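You operate a simulated robot arm through the tools that you are given. There is no shell and no other tool. Be economical: measure what you need, move in short steps, check, and stop when the job is done.

Carry out the task below with a simulated robot arm. There is one attempt and no reset: what you move stays moved.

TASK
Clear the blue place onto the serving tray.
Fine: tip all the cold coffee from the orange cup into the blue bowl, stand cup and bowl on the tray, and put the salt back in its well. The wet cup marks bare wood. Spill no more than 8 ml a pour or dip. China and glass break when dropped, knocked or squeezed. Drop and topple nothing.
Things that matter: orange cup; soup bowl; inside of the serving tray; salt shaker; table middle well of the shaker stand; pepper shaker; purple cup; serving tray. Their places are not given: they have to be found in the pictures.

It is judged by the outcome, as a careful person would: the job done as asked, and still so three seconds after it is handed in. It fails if anything else is knocked over, pushed out of place, dropped, spilled or broken.

THE ROBOT
A 7-joint arm with a two-finger parallel gripper, fixed in place. Base frame: the origin is at the foot of the arm, x ahead of it, y to its left, z up. Readings come in mm, rad, newtons and seconds.
Its first joint turns from -2.007 to 2.007 rad. Payload 3.91 kg.
The tool frame sits at the grasp point between the pads (the TCP): z along the fingers, y along the line on which they close. The tips reach 30 mm beyond it. The gripper opens to 110 mm. The fingers are 20 mm wide and 10 mm thick; the gripper's body (48 by 112 mm) begins 55 mm behind the TCP.
Orientation is that of the tool frame in the base frame, as a unit quaternion [x, y, z, w]. With the fingers straight down and closing along the base's y, the tool's x points along the base's -x, its y along +y and its z along -z.

THE INTERFACE
- The arm moves only by the tool nudge_tool. Its arguments are lists of equal length, an entry for each row: "translation": the shift along the tool's x, y, z in m, a list of three; "rotation": the turn, a rotation vector about the tool's x, y, z in rad, a list of three. In form: {"translation": [[x, y, z], ...], "rotation": [[rx, ry, rz], ...]}. A call has 1 to 12 rows; each row shifts and turns the commanded pose from where the row before left it, along the tool's axes as they then stand. "fingers" is the finger opening in m, from 0 to 0.11, set as the call begins (left out, the last holds). A row lasts 0.2 s, in which the tool goes at most 50 mm and 0.15 rad; a call with a longer step from one row to the next is refused whole, and so is a gripper value outside its range. Where a pose cannot be reached the arm comes as near as it can. A force on the tool above 40 N (or 10 N above the force at the start of the call, whichever is more), or a blocked arm, ends the call early, and 0.2 s more pass. Each finger travels about 108 mm/s and halts on what it meets, pressing with about 43 N; the grip force reading is that of the motor and also rises with nothing between the fingers. The clock runs only during rows and for 0.2 s after the last one: add rows that do not move to give the fingers time. It gives the time, the measured TCP pose, the force on the tool (base axes), the opening and the grip force at its end, in the units of the frame above (readings bear some noise), and new pictures: "pictures" is both (left out), scene, wrist or none.
- Cameras (640 x 400 px; columns grow to the right, rows downward): "scene" is fixed at [220.8, -650.9, 1474.7]; the picture's right is [0.98, -0.18, 0.00], its down [-0.16, -0.88, -0.45] and it looks along [0.08, 0.45, -0.89] (base axes); focal length 227 px, centre (320, 200). "wrist" rides on the gripper at [72, 17, -103] in the tool frame; the picture's right is [-0.23, 0.97, 0.00], its down [-0.76, -0.18, -0.62] and it looks along [-0.61, -0.14, 0.78] (tool axes); focal length 222 px, centre (320, 200).
- slide_trunk(by): slides the trunk up (or, below 0, down) by that many mm; the arm rides with it, the base frame stays. It gives what a move gives, with no picture.
- measure_at(camera, pixels): for up to 12 pixels [column, row] of the newest picture of that camera ("zoom" is the newest enlarged one), the place [x, y, z] in the base frame of the surface seen there, good to about 2 mm. It takes no simulated time.
- close_up(camera, box): a new picture of the part [left, top, right, bottom] of that camera's present view, enlarged. It takes no simulated time.
- close_job(): hands the job in; it is judged then, once.

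Go step by step. Measure first, check grasps and placings, and put right what went wrong. The budget is 80 turns and 200 pictures, counting those below and the enlarged ones. Unless the task says otherwise, let go and move clear before handing in, and close with one line.

The tools are called after "Emit:" by a JSON object that holds its "api" and its "payload". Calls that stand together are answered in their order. nudge_tool: Moves the arm, as the interface text tells. Its arguments: {"type":"object","properties":{"translation":{"type":"array","items":{"type":"array","items":{"type":"number"}}},"rotation":{"type":"array","items":{"type":"array","items":{"type":"number"}}},"fingers":{"type":"number"},"pictures":{"type":"string","enum":["both","scene","wrist","none"]}},"required":["translation","rotation"]} The other tools are called the same way: slide_trunk (by) slides the trunk up or down; measure_at (camera, pixels) gives the place of the surface under pixels of a picture; close_up (camera, box) takes an enlarged picture of a part of a camera's view; close_job () hands the job in.

At the start:

```text
time: 0.0
tcp_pos: [272.3, -287.7, 1118.7]
tcp_rot: [0.0, 1.0, 0.0, 0.0]
ft_force: [0.0, -0.6, -0.2]
grip_width: 110.2
finger_force: 0.1
trunk travel left (down, up): [-675.0, 315.0]
```

scene: 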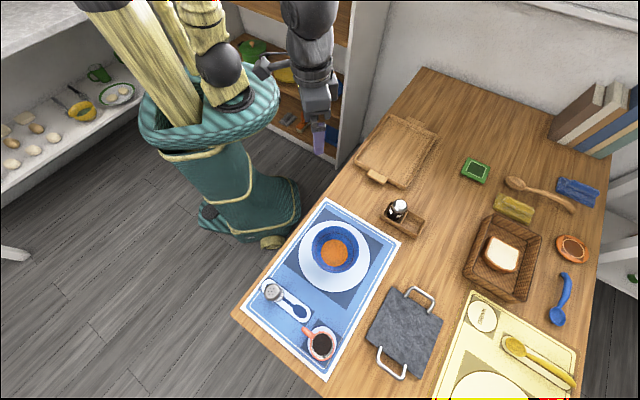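
wrist: 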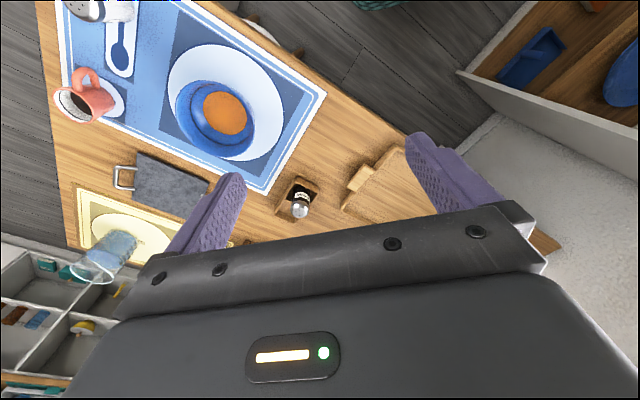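

The scene shows the blue place with bowl near (335,255), orange cup (320,343), salt shaker (273,292), tray (397,152), and the shaker stand (403,215). I'll zoom in to get details.

Emit:
{"api": "close_up", "payload": {"camera": "scene", "box": [230, 190, 430, 380]}}

Emit:
{"api": "close_up", "payload": {"camera": "scene", "box": [340, 100, 460, 250]}}

Emit:
{"api": "measure_at", "payload": {"camera": "scene", "pixels": [[335, 253], [335, 226], [301, 254], [370, 254], [321, 345], [273, 292], [397, 208], [412, 224], [397, 150], [406, 117], [360, 165], [438, 130]]}}

```text
2.11 times, centred on (330, 285) of scene
```

zoom: 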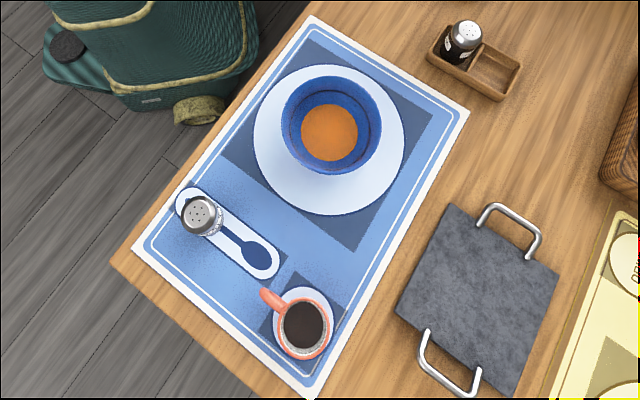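

```text
2.67 times, centred on (400, 175) of scene
```

zoom: 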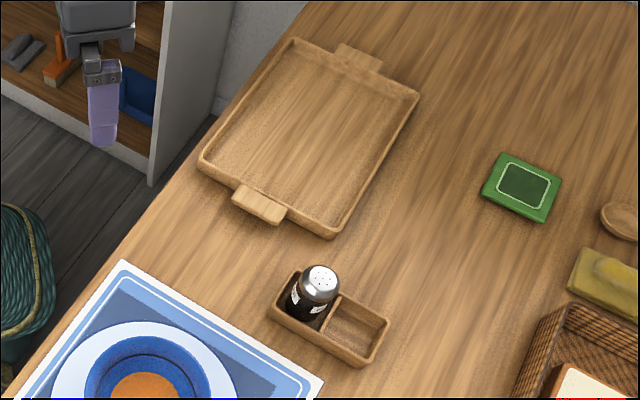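

```text
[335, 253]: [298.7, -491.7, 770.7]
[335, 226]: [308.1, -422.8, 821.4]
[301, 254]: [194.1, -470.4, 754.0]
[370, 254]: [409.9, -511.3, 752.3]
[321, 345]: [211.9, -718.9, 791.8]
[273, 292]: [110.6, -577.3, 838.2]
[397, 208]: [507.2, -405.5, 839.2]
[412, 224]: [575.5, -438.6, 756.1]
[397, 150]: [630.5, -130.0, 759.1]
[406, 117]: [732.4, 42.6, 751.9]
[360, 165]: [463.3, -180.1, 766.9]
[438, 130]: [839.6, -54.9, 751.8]
```

The table top is at about z 752. The second zoom is sharp on the tray and stand, so I'll measure those there: tray corners (295,45), (415,92), (333,232), (203,158) and the empty well around (355,328).

Emit:
{"api": "measure_at", "payload": {"camera": "zoom", "pixels": [[295, 42], [416, 95], [333, 234], [203, 160], [300, 140], [320, 272], [353, 326], [387, 325], [363, 362], [336, 296], [273, 310], [325, 345]]}}

Emit:
{"api": "close_up", "payload": {"camera": "scene", "box": [250, 270, 350, 370]}}

Emit:
{"api": "close_up", "payload": {"camera": "scene", "box": [375, 190, 435, 245]}}

```text
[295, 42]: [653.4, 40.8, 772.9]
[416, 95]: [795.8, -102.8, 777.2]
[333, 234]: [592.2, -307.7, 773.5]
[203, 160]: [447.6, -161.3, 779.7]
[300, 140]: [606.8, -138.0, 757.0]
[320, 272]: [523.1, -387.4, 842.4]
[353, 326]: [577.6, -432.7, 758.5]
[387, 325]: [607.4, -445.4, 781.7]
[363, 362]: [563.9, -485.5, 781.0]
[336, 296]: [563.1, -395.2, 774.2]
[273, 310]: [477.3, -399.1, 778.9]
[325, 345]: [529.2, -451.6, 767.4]
```

```text
4.00 times, centred on (300, 320) of scene
```

zoom: 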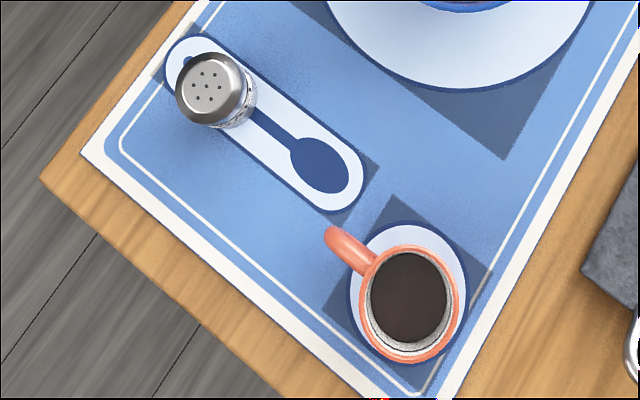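

```text
7.27 times, centred on (405, 218) of scene
```

zoom: 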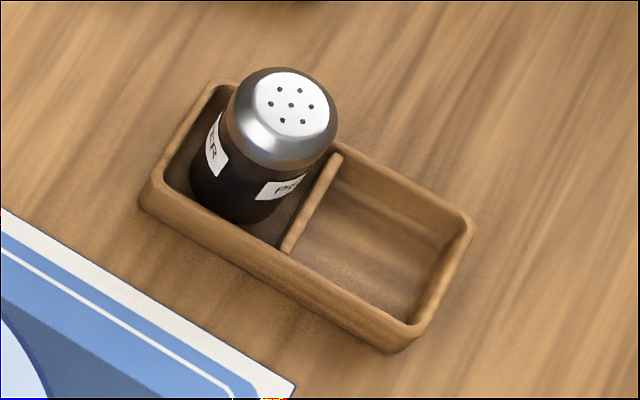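

The empty well is the right one in this zoom (divider 337,158–287,250, end wall 465,215–412,335). I'll measure the well and pepper here.

Emit:
{"api": "measure_at", "payload": {"camera": "zoom", "pixels": [[337, 158], [287, 250], [467, 216], [408, 340], [217, 84], [147, 195], [285, 105], [240, 120], [335, 110], [370, 235], [345, 175], [295, 252]]}}

Emit:
{"api": "close_up", "payload": {"camera": "scene", "box": [250, 270, 350, 370]}}

```text
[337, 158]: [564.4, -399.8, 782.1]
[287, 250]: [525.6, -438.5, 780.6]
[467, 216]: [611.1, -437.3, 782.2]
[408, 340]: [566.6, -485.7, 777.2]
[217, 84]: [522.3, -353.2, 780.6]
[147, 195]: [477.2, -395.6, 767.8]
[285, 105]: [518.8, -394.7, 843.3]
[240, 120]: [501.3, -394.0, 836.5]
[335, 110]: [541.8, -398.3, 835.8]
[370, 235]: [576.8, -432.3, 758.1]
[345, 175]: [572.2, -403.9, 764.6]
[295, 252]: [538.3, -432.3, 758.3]
```

```text
4.00 times, centred on (300, 320) of scene
```

zoom: 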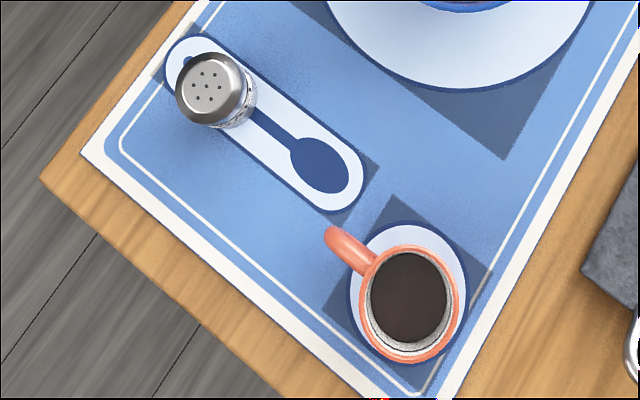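

Now measuring the cup (rim 358–461, 247–362; handle 330,235) and the salt (cap 176–255, 52–128).

Emit:
{"api": "measure_at", "payload": {"camera": "zoom", "pixels": [[408, 297], [362, 300], [459, 300], [408, 249], [405, 360], [332, 235], [350, 252], [370, 268], [355, 235], [340, 255], [212, 88], [250, 105]]}}

Emit:
{"api": "measure_at", "payload": {"camera": "scene", "pixels": [[335, 227], [312, 248], [359, 247], [333, 272], [335, 220], [335, 291], [343, 228], [320, 236], [350, 232], [333, 265], [299, 250], [371, 250]]}}

Emit:
{"api": "close_up", "payload": {"camera": "scene", "box": [290, 210, 380, 300]}}

```text
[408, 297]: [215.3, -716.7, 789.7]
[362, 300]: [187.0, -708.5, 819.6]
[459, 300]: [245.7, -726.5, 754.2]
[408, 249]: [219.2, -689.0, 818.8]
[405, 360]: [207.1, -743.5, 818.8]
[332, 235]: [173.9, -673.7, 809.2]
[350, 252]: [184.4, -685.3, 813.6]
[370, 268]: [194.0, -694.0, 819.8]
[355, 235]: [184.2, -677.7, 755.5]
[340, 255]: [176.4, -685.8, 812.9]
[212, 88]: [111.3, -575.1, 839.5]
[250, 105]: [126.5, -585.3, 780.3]
```

```text
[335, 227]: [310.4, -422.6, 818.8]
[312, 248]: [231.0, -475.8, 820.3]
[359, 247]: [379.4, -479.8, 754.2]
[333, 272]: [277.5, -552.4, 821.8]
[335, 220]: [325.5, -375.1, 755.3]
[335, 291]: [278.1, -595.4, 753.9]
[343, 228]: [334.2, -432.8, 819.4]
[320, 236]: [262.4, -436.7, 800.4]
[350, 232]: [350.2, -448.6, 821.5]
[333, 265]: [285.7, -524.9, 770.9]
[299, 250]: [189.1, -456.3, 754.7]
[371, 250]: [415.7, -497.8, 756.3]
```

```text
4.44 times, centred on (335, 255) of scene
```

zoom: 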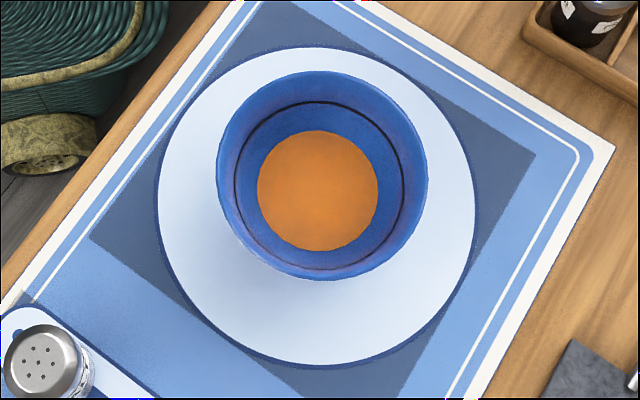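

Bowl rim is about z 820 and 133 mm wide, centred near (297,-487). The cup is about 58 mm wide at (213,-716), with its handle toward (-0.7,+0.7). The salt is at (111,-576), top 839. The salt goes first: I'll move above it and slide the trunk down.

Emit:
{"api": "nudge_tool", "payload": {"translation": [[0.023, -0.041, 0], [0.023, -0.041, 0], [0.023, -0.041, 0], [0.023, -0.041, 0], [0.023, -0.041, 0], [0.023, -0.041, 0], [0.023, -0.042, 0]], "rotation": [[0, 0, 0], [0, 0, 0], [0, 0, 0], [0, 0, 0], [0, 0, 0], [0, 0, 0], [0, 0, 0]], "pictures": "none"}}

Emit:
{"api": "nudge_tool", "payload": {"translation": [[0, 0, 0], [0, 0, 0], [0, 0, 0], [0, 0, 0], [0, 0, 0], [0, 0, 0]], "rotation": [[0, 0, 0.1309], [0, 0, 0.1309], [0, 0, 0.1309], [0, 0, 0.1309], [0, 0, 0.1309], [0, 0, 0.1309]], "pictures": "none"}}

Emit:
{"api": "slide_trunk", "payload": {"by": -200}}

Emit:
{"api": "nudge_tool", "payload": {"translation": [[0, 0, 0]], "rotation": [[0, 0, 0]]}}

```text
time: 1.6
tcp_pos: [109.8, -575.7, 1116.3]
tcp_rot: [0.0, 1.0, 0.0, 0.0]
ft_force: [-0.2, 0.3, -1.0]
grip_width: 109.8
finger_force: 0.0
trunk travel left (down, up): [-675.0, 315.0]
```

```text
time: 3.0
tcp_pos: [110.8, -574.9, 1119.2]
tcp_rot: [0.383, 0.924, 0.0, -0.001]
ft_force: [-0.1, 0.3, -0.2]
grip_width: 110.1
finger_force: 0.0
trunk travel left (down, up): [-675.0, 315.0]
```

```text
time: 5.2
tcp_pos: [110.1, -574.6, 918.4]
tcp_rot: [0.383, 0.924, -0.001, 0.001]
ft_force: [-0.9, 0.3, 0.4]
grip_width: 110.3
finger_force: 0.0
trunk travel left (down, up): [-475.0, 515.0]
```

```text
time: 5.6
tcp_pos: [110.9, -575.3, 918.8]
tcp_rot: [0.382, 0.924, 0.0, 0.0]
ft_force: [-0.7, 0.4, -0.7]
grip_width: 110.1
finger_force: 0.0
trunk travel left (down, up): [-475.0, 515.0]
```

scene: 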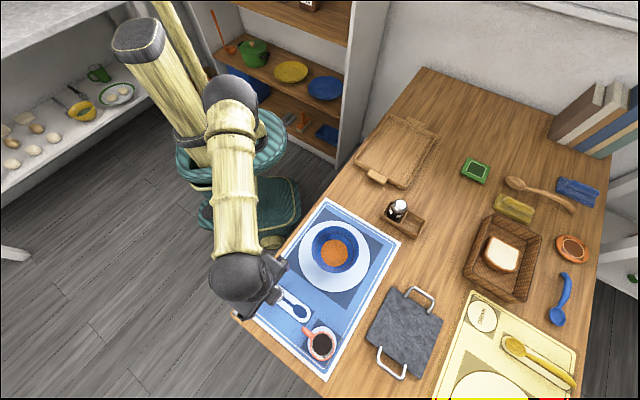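
wrist: 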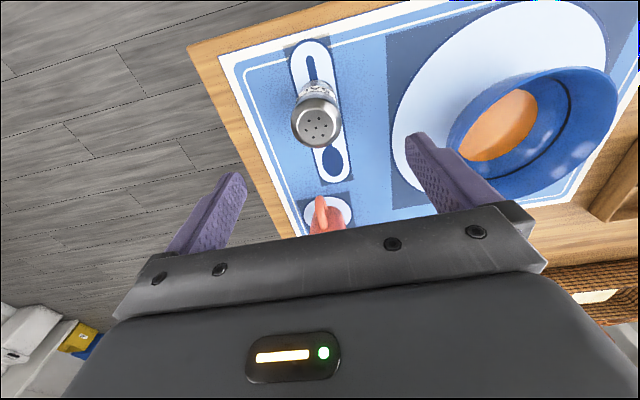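

The arm holds at (110.9,-575.3,918.8) over the salt. I'll zoom the wrist view at the salt (317,115) to get its width.

Emit:
{"api": "close_up", "payload": {"camera": "wrist", "box": [270, 40, 370, 180]}}

```text
2.86 times, centred on (320, 110) of wrist
```

zoom: 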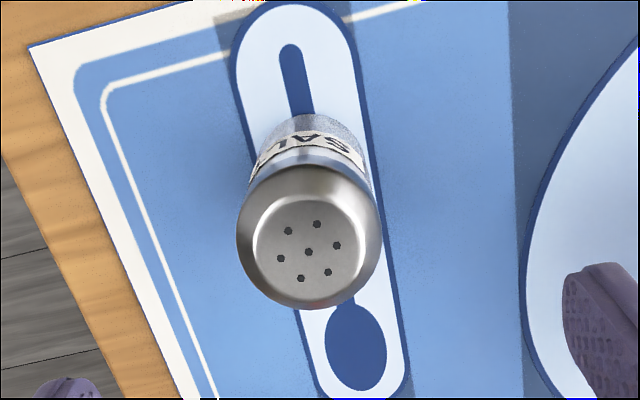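

Emit:
{"api": "measure_at", "payload": {"camera": "zoom", "pixels": [[309, 252], [240, 240], [378, 240], [309, 172], [309, 303], [309, 160], [256, 170], [362, 165], [309, 120], [257, 243], [361, 243], [280, 115]]}}

```text
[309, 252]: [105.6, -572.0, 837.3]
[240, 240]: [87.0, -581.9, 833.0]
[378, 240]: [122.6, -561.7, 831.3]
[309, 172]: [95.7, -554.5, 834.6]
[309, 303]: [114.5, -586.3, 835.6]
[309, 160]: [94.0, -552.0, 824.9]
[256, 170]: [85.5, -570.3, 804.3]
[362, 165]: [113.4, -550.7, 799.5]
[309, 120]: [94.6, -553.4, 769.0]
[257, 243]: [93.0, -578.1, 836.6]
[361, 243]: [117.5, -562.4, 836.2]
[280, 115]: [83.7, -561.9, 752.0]
```

The salt cap is about 40 mm wide at (106,-573), wider than the 34 mm body, and its bottom edge is near z 822. I'll descend to TCP z 816 with the fingers partly open.

Emit:
{"api": "nudge_tool", "payload": {"translation": [[0.0042, -0.0014, 0], [0, 0, 0.025], [0, 0, 0.025], [0, 0, 0.025], [0, 0, 0.02], [0, 0, 0.008], [0, 0, 0]], "rotation": [[0, 0, 0], [0, 0, 0], [0, 0, 0], [0, 0, 0], [0, 0, 0], [0, 0, 0], [0, 0, 0]], "fingers": 0.08, "pictures": "wrist"}}

Emit:
{"api": "nudge_tool", "payload": {"translation": [[0, 0, 0], [0, 0, 0], [0, 0, 0]], "rotation": [[0, 0, 0], [0, 0, 0], [0, 0, 0]], "fingers": 0.046, "pictures": "wrist"}}

```text
time: 7.2
tcp_pos: [107.1, -574.0, 815.6]
tcp_rot: [0.382, 0.924, 0.0, 0.0]
ft_force: [0.1, -0.5, 0.0]
grip_width: 79.8
finger_force: 0.0
trunk travel left (down, up): [-475.0, 515.0]
```

wrist: 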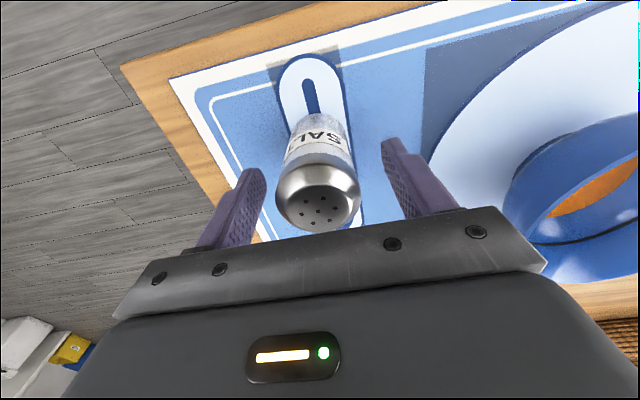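

```text
time: 8.0
tcp_pos: [107.7, -573.6, 817.1]
tcp_rot: [0.382, 0.924, 0.0, 0.0]
ft_force: [-0.2, 0.0, 0.2]
grip_width: 46.1
finger_force: 0.1
trunk travel left (down, up): [-475.0, 515.0]
```

wrist: 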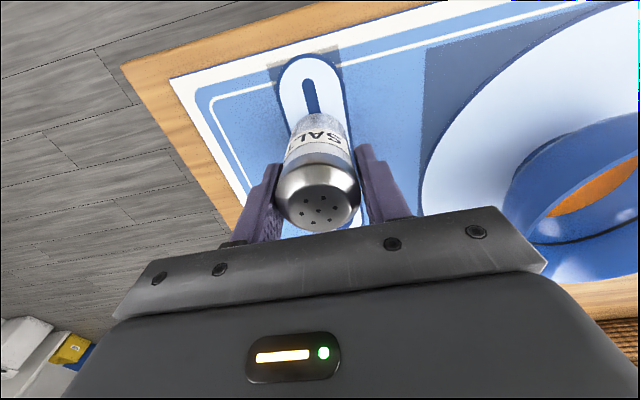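

The fingers straddle the cap evenly, with salt centred at (318,190). I'll close gently and look at the force.

Emit:
{"api": "nudge_tool", "payload": {"translation": [[0, 0, 0], [0, 0, 0]], "rotation": [[0, 0, 0], [0, 0, 0]], "fingers": 0.037, "pictures": "none"}}

```text
time: 8.6
tcp_pos: [107.5, -574.3, 816.7]
tcp_rot: [0.382, 0.924, 0.0, 0.0]
ft_force: [0.1, -0.5, 0.8]
grip_width: 43.2
finger_force: 42.9
trunk travel left (down, up): [-475.0, 515.0]
```

It grips at 43.2 mm with 43 N. I'll test whether a command just under the contact width lowers the force, which will matter for the china.

Emit:
{"api": "nudge_tool", "payload": {"translation": [[0, 0, 0], [0, 0, 0]], "rotation": [[0, 0, 0], [0, 0, 0]], "fingers": 0.042, "pictures": "none"}}

Emit:
{"api": "nudge_tool", "payload": {"translation": [[0, 0, -0.01], [0, 0, -0.02], [0, 0, -0.03], [0, 0, -0.03], [0, 0, -0.03]], "rotation": [[0, 0, 0], [0, 0, 0], [0, 0, 0], [0, 0, 0], [0, 0, 0]]}}

```text
time: 9.2
tcp_pos: [107.9, -574.1, 816.4]
tcp_rot: [0.382, 0.924, 0.0, -0.001]
ft_force: [-1.5, -1.2, 1.0]
grip_width: 43.2
finger_force: 43.1
trunk travel left (down, up): [-475.0, 515.0]
```

```text
time: 10.4
tcp_pos: [107.2, -574.0, 936.1]
tcp_rot: [0.383, 0.924, 0.001, 0.0]
ft_force: [-0.2, 0.2, -1.1]
grip_width: 43.2
finger_force: 43.5
trunk travel left (down, up): [-475.0, 515.0]
```

scene: 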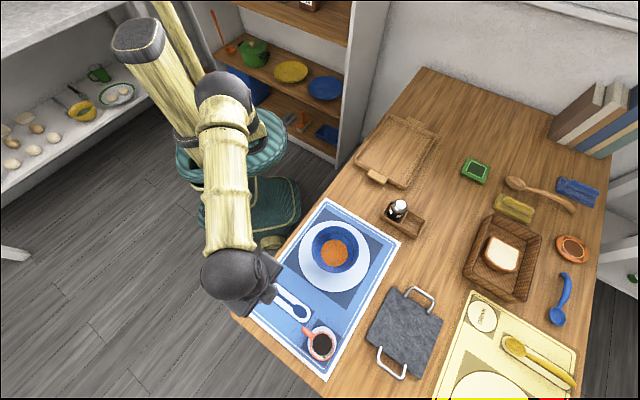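
wrist: 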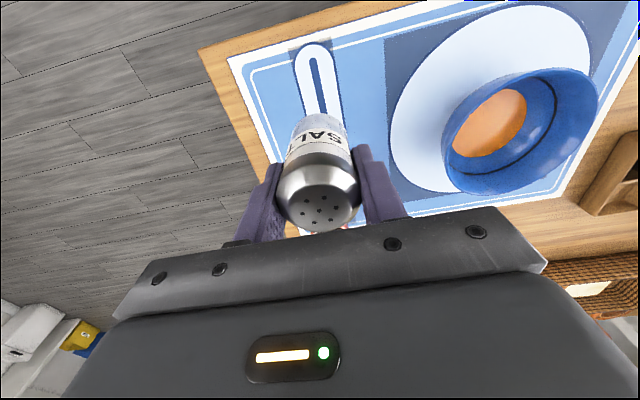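

The salt is up and upright. I'll carry it toward the empty well at (567,-440), staying at this height, and check the reach.

Emit:
{"api": "nudge_tool", "payload": {"translation": [[-0.021, 0.0382, 0], [-0.021, 0.0382, 0], [-0.021, 0.0382, 0], [-0.021, 0.0382, 0], [-0.021, 0.0382, 0], [-0.021, 0.0382, 0], [-0.021, 0.0382, 0], [-0.021, 0.0382, 0], [-0.021, 0.0382, 0], [-0.021, 0.0382, 0], [-0.0205, 0.038, 0], [0, 0, 0]], "rotation": [[0, 0, 0], [0, 0, 0], [0, 0, 0], [0, 0, 0], [0, 0, 0], [0, 0, 0], [0, 0, 0], [0, 0, 0], [0, 0, 0], [0, 0, 0], [0, 0, 0], [0, 0, 0]]}}

```text
time: 13.0
tcp_pos: [559.1, -432.4, 929.3]
tcp_rot: [0.382, 0.924, 0.0, -0.001]
ft_force: [0.3, -0.4, -1.5]
grip_width: 42.9
finger_force: 43.5
out of reach, approached as far as the arm can: row 11
trunk travel left (down, up): [-475.0, 515.0]
```

scene: 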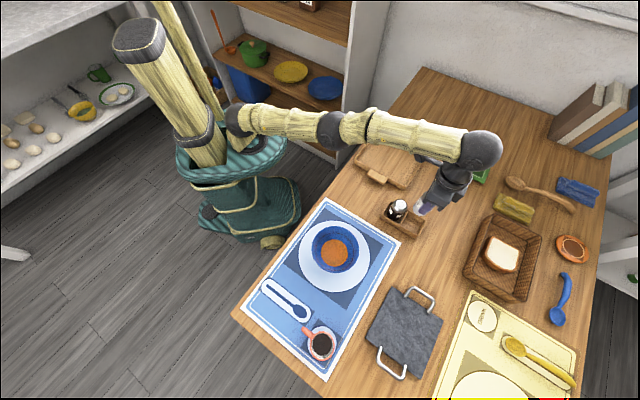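
wrist: 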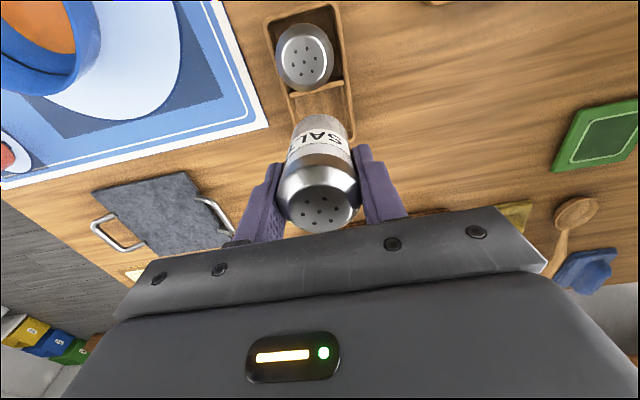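

The tool stopped 11 mm short, at (559,-432). I'll measure the shoulder and wrist heights to find a better trunk height.

Emit:
{"api": "measure_at", "payload": {"camera": "scene", "pixels": [[236, 118], [330, 128], [478, 148], [425, 218], [395, 212], [300, 120], [410, 130]]}}

```text
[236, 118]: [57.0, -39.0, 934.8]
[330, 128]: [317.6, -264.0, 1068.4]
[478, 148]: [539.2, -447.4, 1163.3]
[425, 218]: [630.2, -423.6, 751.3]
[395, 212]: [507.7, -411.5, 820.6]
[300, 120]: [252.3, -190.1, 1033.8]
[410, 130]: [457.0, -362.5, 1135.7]
```

The wrist (z ≈1115) is well above the shoulder (≈890), so descending with the arm brings more reach. I'll go down 35 mm and check where it lands.

Emit:
{"api": "nudge_tool", "payload": {"translation": [[0, 0, 0.0175], [0, 0, 0.0175], [0, 0, 0]], "rotation": [[0, 0, 0], [0, 0, 0], [0, 0, 0]]}}

```text
time: 13.8
tcp_pos: [558.8, -432.5, 895.9]
tcp_rot: [0.383, 0.924, 0.0, -0.001]
ft_force: [0.6, 0.1, -1.7]
grip_width: 43.2
finger_force: 43.0
trunk travel left (down, up): [-475.0, 515.0]
```

scene: 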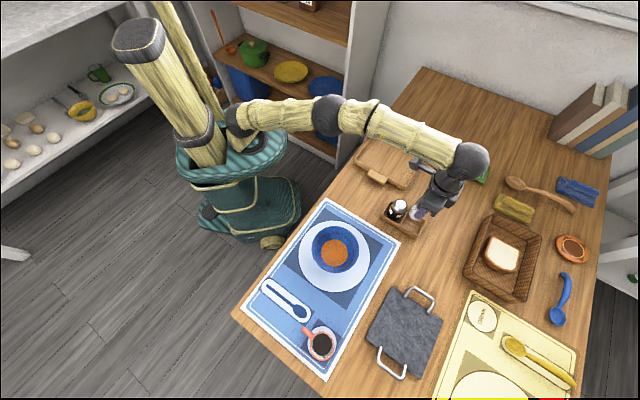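
wrist: 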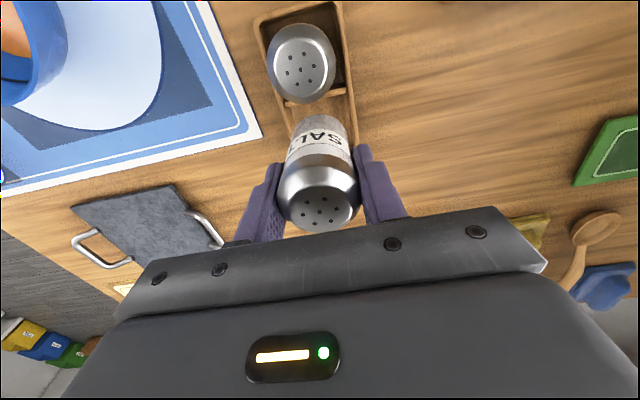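

Reach is now fine at z 896. I'll shift 11 mm outward and measure the divider and side rails in the wrist view.

Emit:
{"api": "nudge_tool", "payload": {"translation": [[-0.0113, 0, 0.005], [0, 0, 0]], "rotation": [[0, 0, 0], [0, 0, 0]]}}

Emit:
{"api": "close_up", "payload": {"camera": "scene", "box": [375, 180, 455, 250]}}

Emit:
{"api": "close_up", "payload": {"camera": "wrist", "box": [230, 0, 390, 240]}}

```text
time: 14.4
tcp_pos: [567.2, -440.6, 890.8]
tcp_rot: [0.383, 0.924, 0.0, 0.0]
ft_force: [0.1, 0.4, -1.7]
grip_width: 43.0
finger_force: 43.2
trunk travel left (down, up): [-475.0, 515.0]
```

scene: 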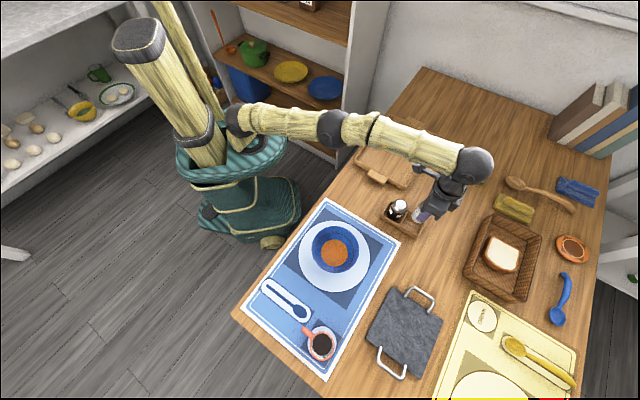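
wrist: 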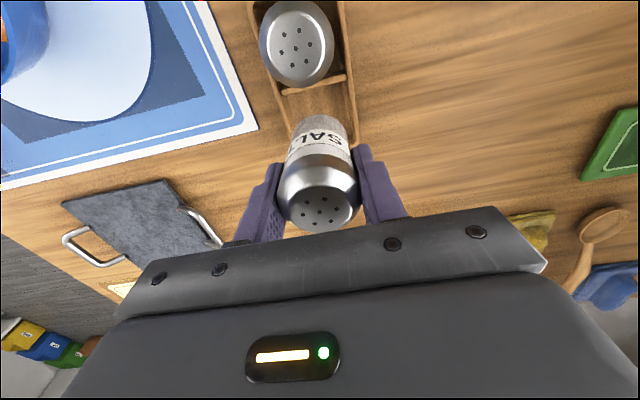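

```text
5.71 times, centred on (415, 215) of scene
```

zoom: 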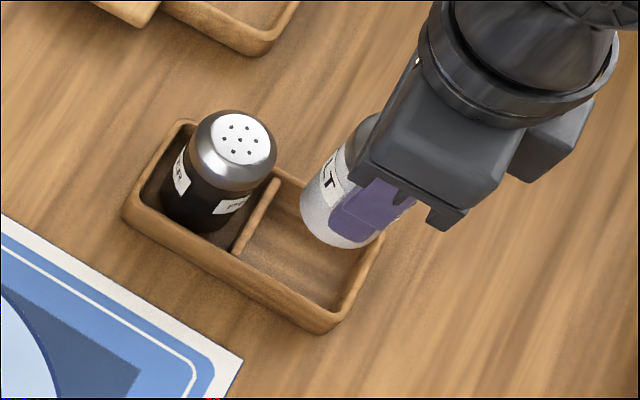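

```text
1.67 times, centred on (310, 120) of wrist
```

zoom: 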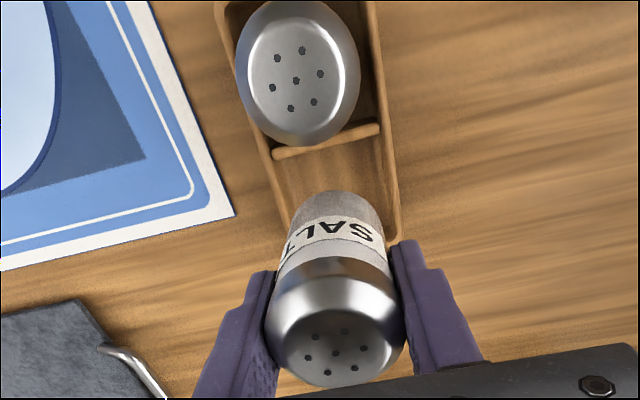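

I'll measure the well's rails and divider in this wrist zoom: (265,160), (385,150), (275,155), (378,128), (397,235).

Emit:
{"api": "measure_at", "payload": {"camera": "zoom", "pixels": [[275, 153], [377, 129], [265, 152], [385, 130], [397, 232], [286, 215], [297, 80], [378, 185], [277, 185], [392, 185]]}}

```text
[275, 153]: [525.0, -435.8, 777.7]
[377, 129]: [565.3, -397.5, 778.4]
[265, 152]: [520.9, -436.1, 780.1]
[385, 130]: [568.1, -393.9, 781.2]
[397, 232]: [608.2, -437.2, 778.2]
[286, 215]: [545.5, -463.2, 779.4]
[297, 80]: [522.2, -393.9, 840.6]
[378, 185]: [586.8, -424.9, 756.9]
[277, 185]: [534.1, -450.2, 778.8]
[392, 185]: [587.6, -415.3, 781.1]
```

The well centre works out to (566,-438), which the tool is within 1 mm of. I'll lower to just above the floor.

Emit:
{"api": "nudge_tool", "payload": {"translation": [[0.0009, 0.0006, 0.015], [0, 0, 0.015], [0, 0, 0.015], [0, 0, 0.01], [0, 0, 0.008], [0, 0, 0]], "rotation": [[0, 0, 0], [0, 0, 0], [0, 0, 0], [0, 0, 0], [0, 0, 0], [0, 0, 0]]}}

Emit:
{"api": "close_up", "payload": {"camera": "scene", "box": [375, 180, 455, 250]}}

```text
time: 15.8
tcp_pos: [567.8, -438.5, 827.8]
tcp_rot: [0.383, 0.924, 0.0, 0.0]
ft_force: [0.0, -0.3, -1.8]
grip_width: 43.3
finger_force: 42.7
trunk travel left (down, up): [-475.0, 515.0]
```

scene: 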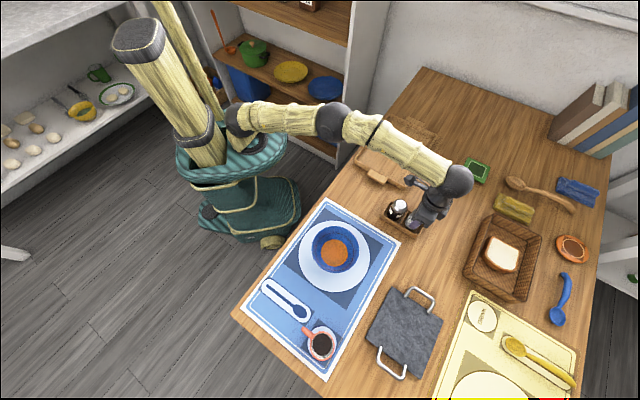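
wrist: 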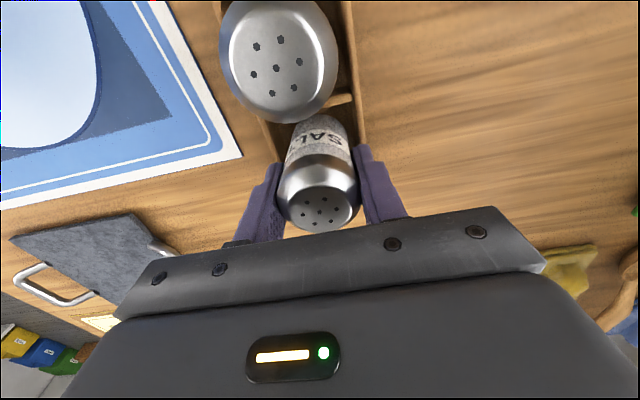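

```text
5.71 times, centred on (415, 215) of scene
```

zoom: 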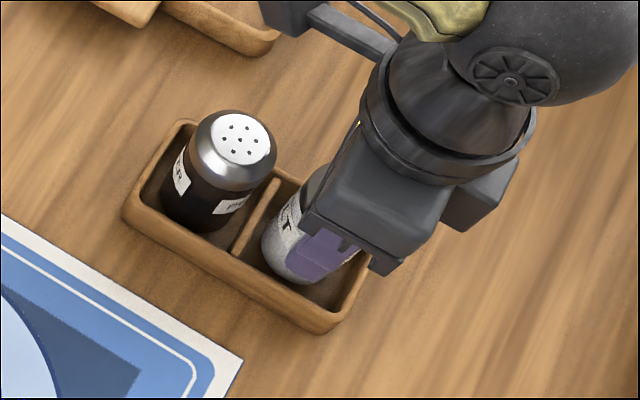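

The salt is inside the well at (290,255 zoom) with no contact force. I'll lower the last 7 mm in small steps.

Emit:
{"api": "nudge_tool", "payload": {"translation": [[0, 0, 0.003], [0, 0, 0.002], [0, 0, 0.002], [0, 0, 0]], "rotation": [[0, 0, 0], [0, 0, 0], [0, 0, 0], [0, 0, 0]], "pictures": "none"}}

```text
time: 16.8
tcp_pos: [566.6, -439.3, 820.0]
tcp_rot: [0.383, 0.924, 0.0, 0.0]
ft_force: [0.2, 0.4, -1.2]
grip_width: 43.1
finger_force: 42.6
trunk travel left (down, up): [-475.0, 515.0]
```

Emit:
{"api": "nudge_tool", "payload": {"translation": [[0, 0, 0.0015], [0, 0, 0.001], [0, 0, 0]], "rotation": [[0, 0, 0], [0, 0, 0], [0, 0, 0]], "pictures": "none"}}

```text
time: 17.6
tcp_pos: [568.2, -438.0, 820.7]
tcp_rot: [0.383, 0.924, -0.001, 0.002]
ft_force: [3.8, -1.6, 11.3]
grip_width: 42.9
finger_force: 42.5
trunk travel left (down, up): [-475.0, 515.0]
```

Force has risen to 11 N upward at z 820.7, so the salt is on the floor of the well. I'll back off 1 mm, open to 60 mm and check.

Emit:
{"api": "nudge_tool", "payload": {"translation": [[0, 0, -0.0012], [0, 0, 0]], "rotation": [[0, 0, 0], [0, 0, 0]], "pictures": "none"}}

Emit:
{"api": "nudge_tool", "payload": {"translation": [[0, 0, 0], [0, 0, 0], [0, 0, 0]], "rotation": [[0, 0, 0], [0, 0, 0], [0, 0, 0]], "fingers": 0.062, "pictures": "wrist"}}

```text
time: 18.2
tcp_pos: [566.8, -439.2, 820.4]
tcp_rot: [0.382, 0.924, 0.0, 0.0]
ft_force: [3.8, -2.2, 6.7]
grip_width: 43.3
finger_force: 43.1
trunk travel left (down, up): [-475.0, 515.0]
```

```text
time: 19.0
tcp_pos: [566.6, -439.1, 820.9]
tcp_rot: [0.382, 0.924, 0.0, 0.0]
ft_force: [0.1, 0.1, -0.3]
grip_width: 62.2
finger_force: 0.0
trunk travel left (down, up): [-475.0, 515.0]
```

wrist: 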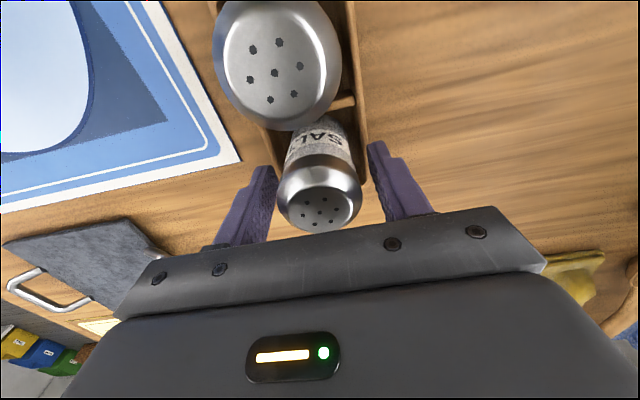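

The salt stands free in its well. I'll rise clear, come back inward, and then test rolling the tool 180° about its axis for a horizontal grasp of the cup.

Emit:
{"api": "nudge_tool", "payload": {"translation": [[0, 0, -0.02], [0, 0, -0.025], [0, 0, -0.03], [0.03, 0, -0.03], [0.035, 0, -0.03], [0.04, 0, -0.02], [0.04, 0, -0.02], [0.04, 0, 0], [0.04, 0, 0], [0.04, 0, 0]], "rotation": [[0, 0, 0], [0, 0, 0], [0, 0, 0], [0, 0, 0], [0, 0, 0], [0, 0, 0], [0, 0, 0], [0, 0, 0], [0, 0, 0], [0, 0, 0]]}}

Emit:
{"api": "close_up", "payload": {"camera": "scene", "box": [360, 170, 460, 260]}}

```text
time: 21.2
tcp_pos: [379.5, -251.2, 994.0]
tcp_rot: [0.382, 0.924, 0.0, 0.001]
ft_force: [0.1, -0.9, 0.0]
grip_width: 61.9
finger_force: 0.0
trunk travel left (down, up): [-475.0, 515.0]
```

scene: 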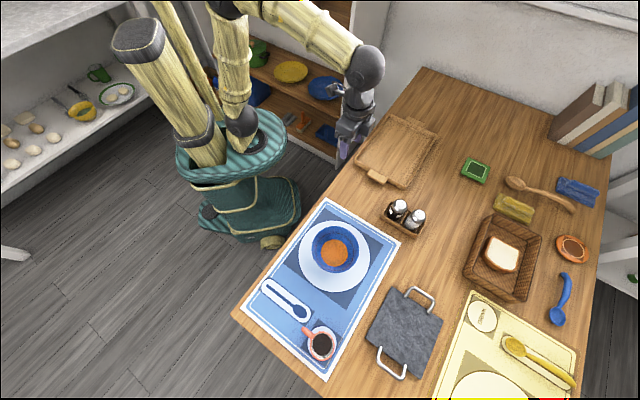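
wrist: 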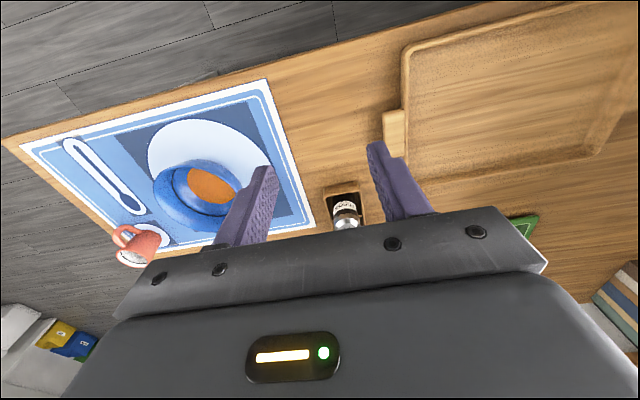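

```text
4.44 times, centred on (410, 215) of scene
```

zoom: 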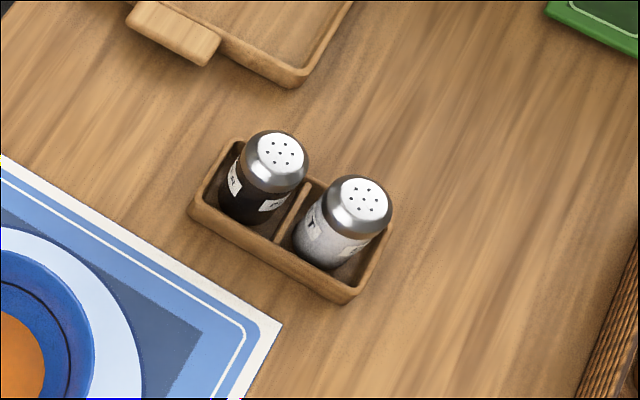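

The salt and pepper stand properly in their wells. Now I'll try the roll of the tool in the free air here, first −1.7 rad.

Emit:
{"api": "nudge_tool", "payload": {"translation": [[0, 0, 0], [0, 0, 0], [0, 0, 0], [0, 0, 0], [0, 0, 0], [0, 0, 0], [0, 0, 0], [0, 0, 0], [0, 0, 0], [0, 0, 0], [0, 0, 0], [0, 0, 0]], "rotation": [[0, 0, -0.1309], [0, 0, -0.1309], [0, 0, -0.1309], [0, 0, -0.1309], [0, 0, -0.1309], [0, 0, -0.1309], [0, 0, -0.1309], [0, 0, -0.1309], [0, 0, -0.1309], [0, 0, -0.1309], [0, 0, -0.1309], [0, 0, -0.1309]], "pictures": "none"}}

Emit:
{"api": "nudge_tool", "payload": {"translation": [[0, 0, 0], [0, 0, 0], [0, 0, 0], [0, 0, 0], [0, 0, 0], [0, 0, 0], [0, 0, 0], [0, 0, 0], [0, 0, 0], [0, 0, 0], [0, 0, 0], [0, 0, 0]], "rotation": [[0, 0, -0.1309], [0, 0, -0.1309], [0, 0, -0.1309], [0, 0, -0.1309], [0, 0, -0.1309], [0, 0, -0.1309], [0, 0, -0.1309], [0, 0, -0.1309], [0, 0, -0.1309], [0, 0, -0.1309], [0, 0, -0.1309], [0, 0, -0.1309]], "pictures": "none"}}

```text
time: 23.8
tcp_pos: [379.8, -251.1, 995.8]
tcp_rot: [-0.383, 0.924, 0.0, 0.001]
ft_force: [-0.6, -0.5, -0.6]
grip_width: 62.1
finger_force: 0.1
trunk travel left (down, up): [-475.0, 515.0]
```

```text
time: 26.4
tcp_pos: [379.1, -252.7, 996.1]
tcp_rot: [0.924, -0.382, 0.0, 0.0]
ft_force: [0.4, -0.3, -0.3]
grip_width: 62.0
finger_force: 0.0
trunk travel left (down, up): [-475.0, 515.0]
```

The 180° roll worked, so the tool's x now points outward. I'll pitch the fingers up 65°, leaving them 25° below horizontal.

Emit:
{"api": "nudge_tool", "payload": {"translation": [[0, 0, 0], [0, 0, 0], [0, 0, 0], [0, 0, 0], [0, 0, 0], [0, 0, 0], [0, 0, 0], [0, 0, 0], [0, 0, 0]], "rotation": [[0, 0.12605, 0], [0, 0.12605, 0], [0, 0.12605, 0], [0, 0.12605, 0], [0, 0.12605, 0], [0, 0.12605, 0], [0, 0.12605, 0], [0, 0.12605, 0], [0, 0.12605, 0]], "fingers": 0.095}}

```text
time: 28.4
tcp_pos: [384.0, -242.1, 999.9]
tcp_rot: [0.802, -0.324, 0.47, 0.173]
ft_force: [-0.6, 0.0, -0.1]
grip_width: 95.3
finger_force: 0.1
out of reach, approached as far as the arm can: row 8, 9
trunk travel left (down, up): [-475.0, 515.0]
```

scene: 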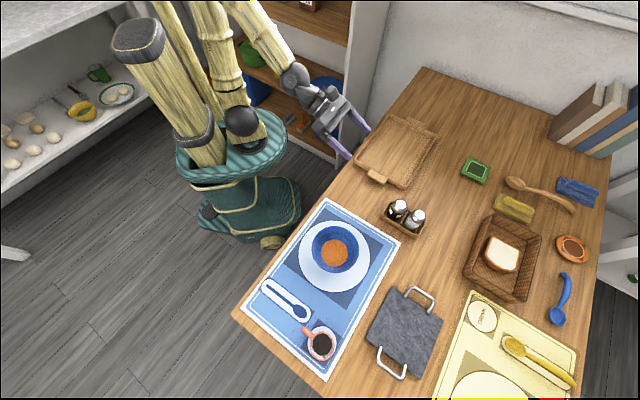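
wrist: 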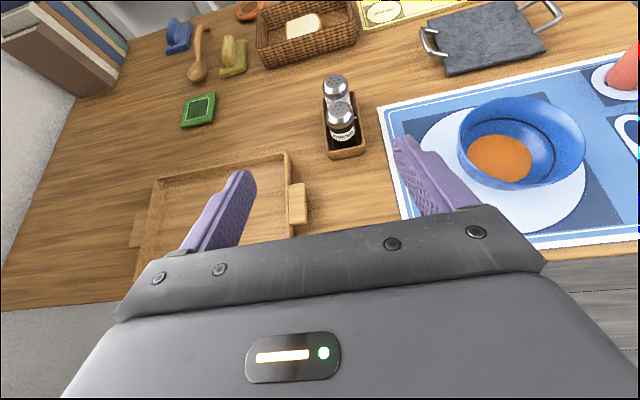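

A joint limit stopped it at about 30° below horizontal, because the arm is folded close here. I'll move out above the bowl area, where there is more room.

Emit:
{"api": "nudge_tool", "payload": {"translation": [[0.0024, 0.0397, 0.0153], [0.0024, 0.0397, 0.0153], [0.0024, 0.0397, 0.0153], [0.0024, 0.0397, 0.0153], [0.0024, 0.0397, 0.0153], [0.0024, 0.0397, 0.0153], [0, 0, 0]], "rotation": [[0, 0, 0], [0, 0, 0], [0, 0, 0], [0, 0, 0], [0, 0, 0], [0, 0, 0], [0, 0, 0]]}}

```text
time: 30.0
tcp_pos: [284.5, -478.0, 961.1]
tcp_rot: [0.802, -0.324, 0.47, 0.173]
ft_force: [-0.1, 0.1, -0.5]
grip_width: 94.9
finger_force: 0.1
trunk travel left (down, up): [-475.0, 515.0]
```

scene: 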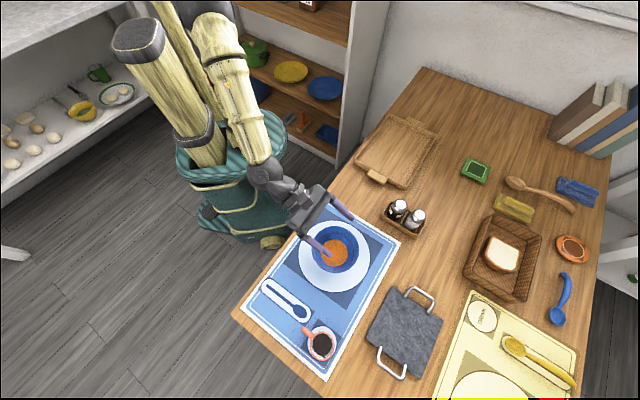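
wrist: 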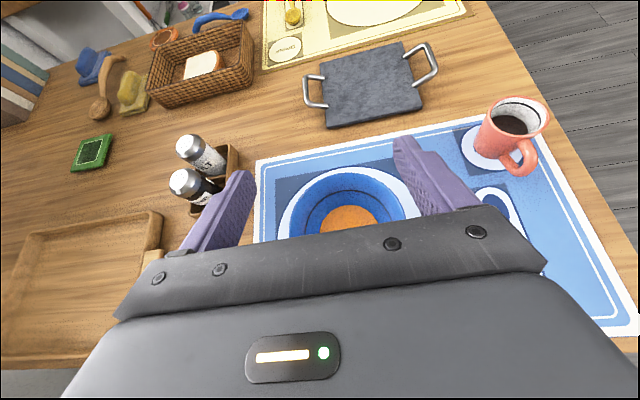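

I'll correct the orientation to exactly 25° pitch, then dry-run the sideways pour rotation (about the horizontal axis under the tool) with empty fingers.

Emit:
{"api": "nudge_tool", "payload": {"translation": [[0, 0, 0], [0, 0, 0]], "rotation": [[-0.042, 0.086, -0.01], [0, 0, 0]], "pictures": "none"}}

Emit:
{"api": "nudge_tool", "payload": {"translation": [[0, 0, 0], [0, 0, 0], [0, 0, 0], [0, 0, 0], [0, 0, 0], [0, 0, 0], [0, 0, 0], [0, 0, 0], [0, 0, 0], [0, 0, 0], [0, 0, 0], [0, 0, 0]], "rotation": [[0.0592, 0, 0.1269], [0.0592, 0, 0.1269], [0.0592, 0, 0.1269], [0.0592, 0, 0.1269], [0.0592, 0, 0.1269], [0.0592, 0, 0.1269], [0.0592, 0, 0.1269], [0.0592, 0, 0.1269], [0.0592, 0, 0.1269], [0.0592, 0, 0.1269], [0.0592, 0, 0.1269], [0.0592, 0, 0.1269]], "pictures": "none"}}

Emit:
{"api": "nudge_tool", "payload": {"translation": [[0, 0, 0], [0, 0, 0], [0, 0, 0], [0, 0, 0]], "rotation": [[0.0592, 0, 0.1269], [0.0592, 0, 0.1269], [0.0592, 0, 0.1269], [0.0592, 0, 0.1269]], "pictures": "scene"}}

```text
time: 30.6
tcp_pos: [284.5, -476.9, 961.1]
tcp_rot: [0.779, -0.323, 0.496, 0.207]
ft_force: [-1.0, 0.7, -0.2]
grip_width: 95.2
finger_force: 0.1
trunk travel left (down, up): [-475.0, 515.0]
```

```text
time: 33.2
tcp_pos: [285.1, -476.3, 962.1]
tcp_rot: [-0.366, 0.585, -0.571, 0.444]
ft_force: [-0.4, 0.1, -0.3]
grip_width: 95.1
finger_force: 0.1
trunk travel left (down, up): [-475.0, 515.0]
```

```text
time: 34.2
tcp_pos: [283.4, -476.6, 961.3]
tcp_rot: [-0.154, 0.588, -0.506, 0.613]
ft_force: [0.8, -0.8, 0.2]
grip_width: 95.2
finger_force: 0.0
trunk travel left (down, up): [-475.0, 515.0]
```

scene: 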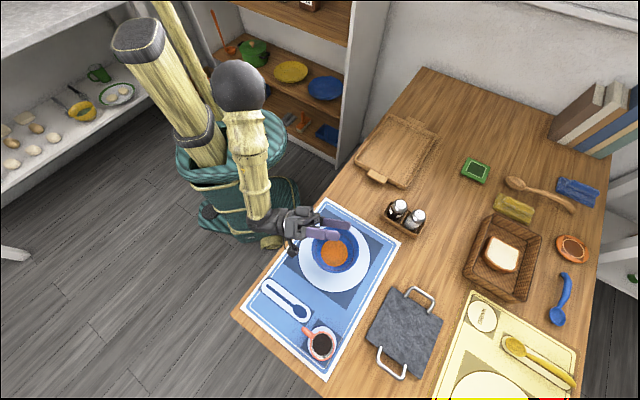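

The 128° tilt works without limits. I'll rotate back and move to the pre-grasp point behind the cup's handle, staying a little high.

Emit:
{"api": "nudge_tool", "payload": {"translation": [[0, 0, 0], [0, 0, 0], [0, 0, 0], [0, 0, 0], [0, 0, 0], [0, 0, 0], [0, 0, 0], [0, 0, 0], [0, 0, 0], [0, 0, 0], [0, 0, 0], [0, 0, 0]], "rotation": [[-0.0592, 0, -0.1269], [-0.0592, 0, -0.1269], [-0.0592, 0, -0.1269], [-0.0592, 0, -0.1269], [-0.0592, 0, -0.1269], [-0.0592, 0, -0.1269], [-0.0592, 0, -0.1269], [-0.0592, 0, -0.1269], [-0.0592, 0, -0.1269], [-0.0592, 0, -0.1269], [-0.0592, 0, -0.1269], [-0.0592, 0, -0.1269]], "pictures": "none"}}

Emit:
{"api": "nudge_tool", "payload": {"translation": [[0, 0, 0], [0, 0, 0], [0, 0, 0], [0, 0, 0], [0.0009, 0.044, 0.0019], [0.0009, 0.044, 0.0019], [0.0009, 0.044, 0.0019], [0.0009, 0.044, 0.0019], [0.0009, 0.044, 0.0019], [0, 0, 0]], "rotation": [[-0.0592, 0, -0.1269], [-0.0592, 0, -0.1269], [-0.0592, 0, -0.1269], [-0.0592, 0, -0.1269], [0, 0, 0], [0, 0, 0], [0, 0, 0], [0, 0, 0], [0, 0, 0], [0, 0, 0]], "pictures": "none"}}

Emit:
{"api": "nudge_tool", "payload": {"translation": [[-0.0297, 0, 0.01385], [-0.0297, 0, 0.01385], [-0.0297, 0, 0.01385], [-0.0297, 0, 0.01385], [0, 0, 0]], "rotation": [[0, 0, 0], [0, 0, 0], [0, 0, 0], [0, 0, 0], [0, 0, 0]]}}

```text
time: 36.8
tcp_pos: [284.7, -475.4, 961.9]
tcp_rot: [0.693, -0.447, 0.566, -0.015]
ft_force: [0.0, 0.1, -0.4]
grip_width: 94.7
finger_force: 0.0
trunk travel left (down, up): [-475.0, 515.0]
```

```text
time: 39.0
tcp_pos: [136.0, -639.6, 963.0]
tcp_rot: [0.78, -0.323, 0.496, 0.205]
ft_force: [0.0, -1.3, -0.1]
grip_width: 95.1
finger_force: 0.0
trunk travel left (down, up): [-475.0, 515.0]
```

```text
time: 40.2
tcp_pos: [135.2, -640.4, 831.5]
tcp_rot: [0.779, -0.322, 0.497, 0.206]
ft_force: [0.1, -0.5, -1.0]
grip_width: 94.8
finger_force: 0.0
trunk travel left (down, up): [-475.0, 515.0]
```

scene: 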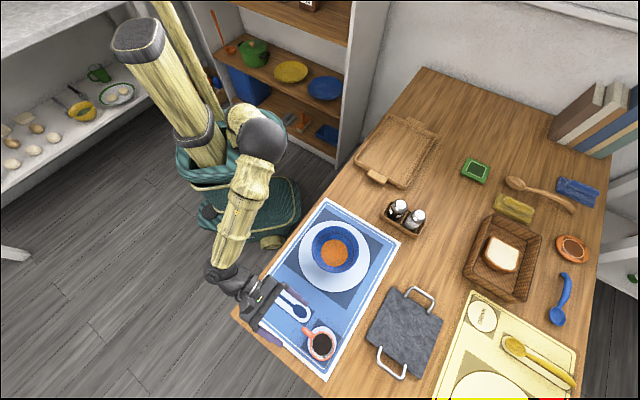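
wrist: 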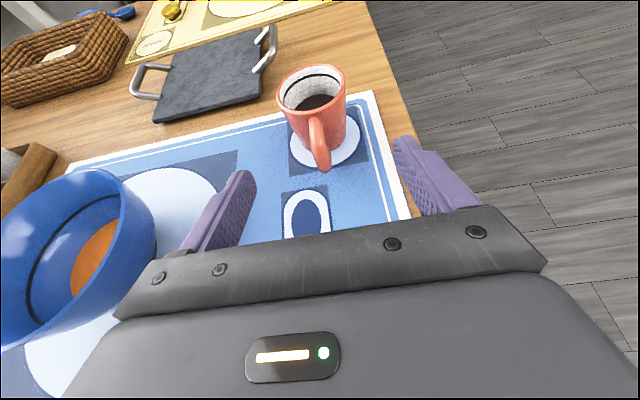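

The cup (315,110) lies between the fingers with its handle toward the palm. I'll refine the cup's position from this view.

Emit:
{"api": "close_up", "payload": {"camera": "wrist", "box": [250, 40, 390, 190]}}

```text
2.67 times, centred on (320, 115) of wrist
```

zoom: 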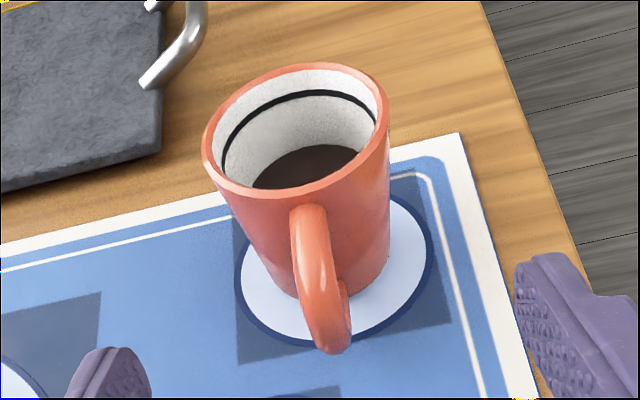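

Emit:
{"api": "measure_at", "payload": {"camera": "zoom", "pixels": [[208, 140], [382, 105], [297, 67], [270, 195], [315, 250], [325, 330], [335, 345], [345, 300], [250, 245], [380, 210], [270, 265], [383, 245]]}}

```text
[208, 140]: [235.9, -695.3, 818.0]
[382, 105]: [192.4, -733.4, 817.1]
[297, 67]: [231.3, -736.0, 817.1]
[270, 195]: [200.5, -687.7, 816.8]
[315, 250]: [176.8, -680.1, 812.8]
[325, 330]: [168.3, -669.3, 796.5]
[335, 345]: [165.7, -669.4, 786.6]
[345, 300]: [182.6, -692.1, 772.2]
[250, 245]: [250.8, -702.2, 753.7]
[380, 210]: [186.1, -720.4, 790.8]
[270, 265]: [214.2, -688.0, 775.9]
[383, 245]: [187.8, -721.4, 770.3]
```

The cup centre refines to (214.5,-714.5), 59 mm wide, and the handle reaches 67 mm back. I'll lower to z 797 and slide forward, stopping with the cup 19 mm beyond the TCP.

Emit:
{"api": "nudge_tool", "payload": {"translation": [[-0.0157, -0.002, 0.0073], [-0.0156, -0.0017, 0.0073], [0.0075, 0, 0.016], [0.0075, 0, 0.016], [0.0075, 0, 0.016], [0.0075, 0, 0.016], [0.0037, 0, 0.008], [0.0037, 0, 0.008], [0, 0, 0]], "rotation": [[0, 0, 0], [0, 0, 0], [0, 0, 0], [0, 0, 0], [0, 0, 0], [0, 0, 0], [0, 0, 0], [0, 0, 0], [0, 0, 0]]}}

Emit:
{"api": "close_up", "payload": {"camera": "scene", "box": [230, 270, 370, 390]}}

```text
time: 42.2
tcp_pos: [201.4, -699.0, 795.6]
tcp_rot: [0.779, -0.323, 0.496, 0.206]
ft_force: [-0.4, 0.0, -0.2]
grip_width: 94.9
finger_force: 0.1
trunk travel left (down, up): [-475.0, 515.0]
```

scene: 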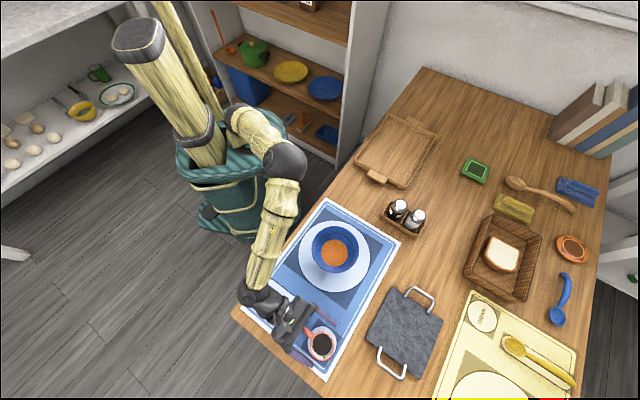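
wrist: 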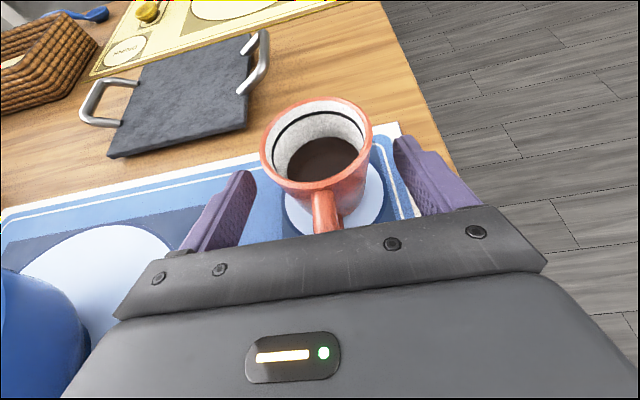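

```text
3.33 times, centred on (300, 330) of scene
```

zoom: 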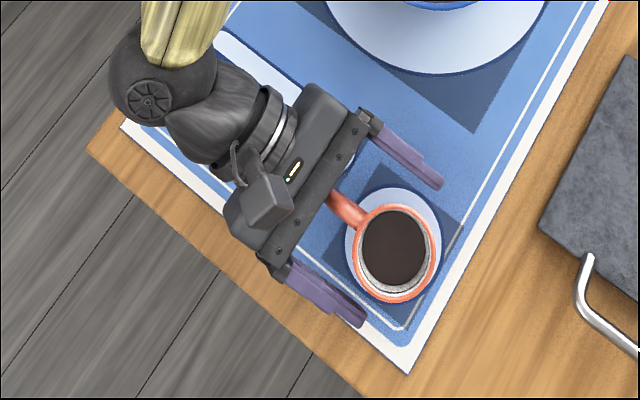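

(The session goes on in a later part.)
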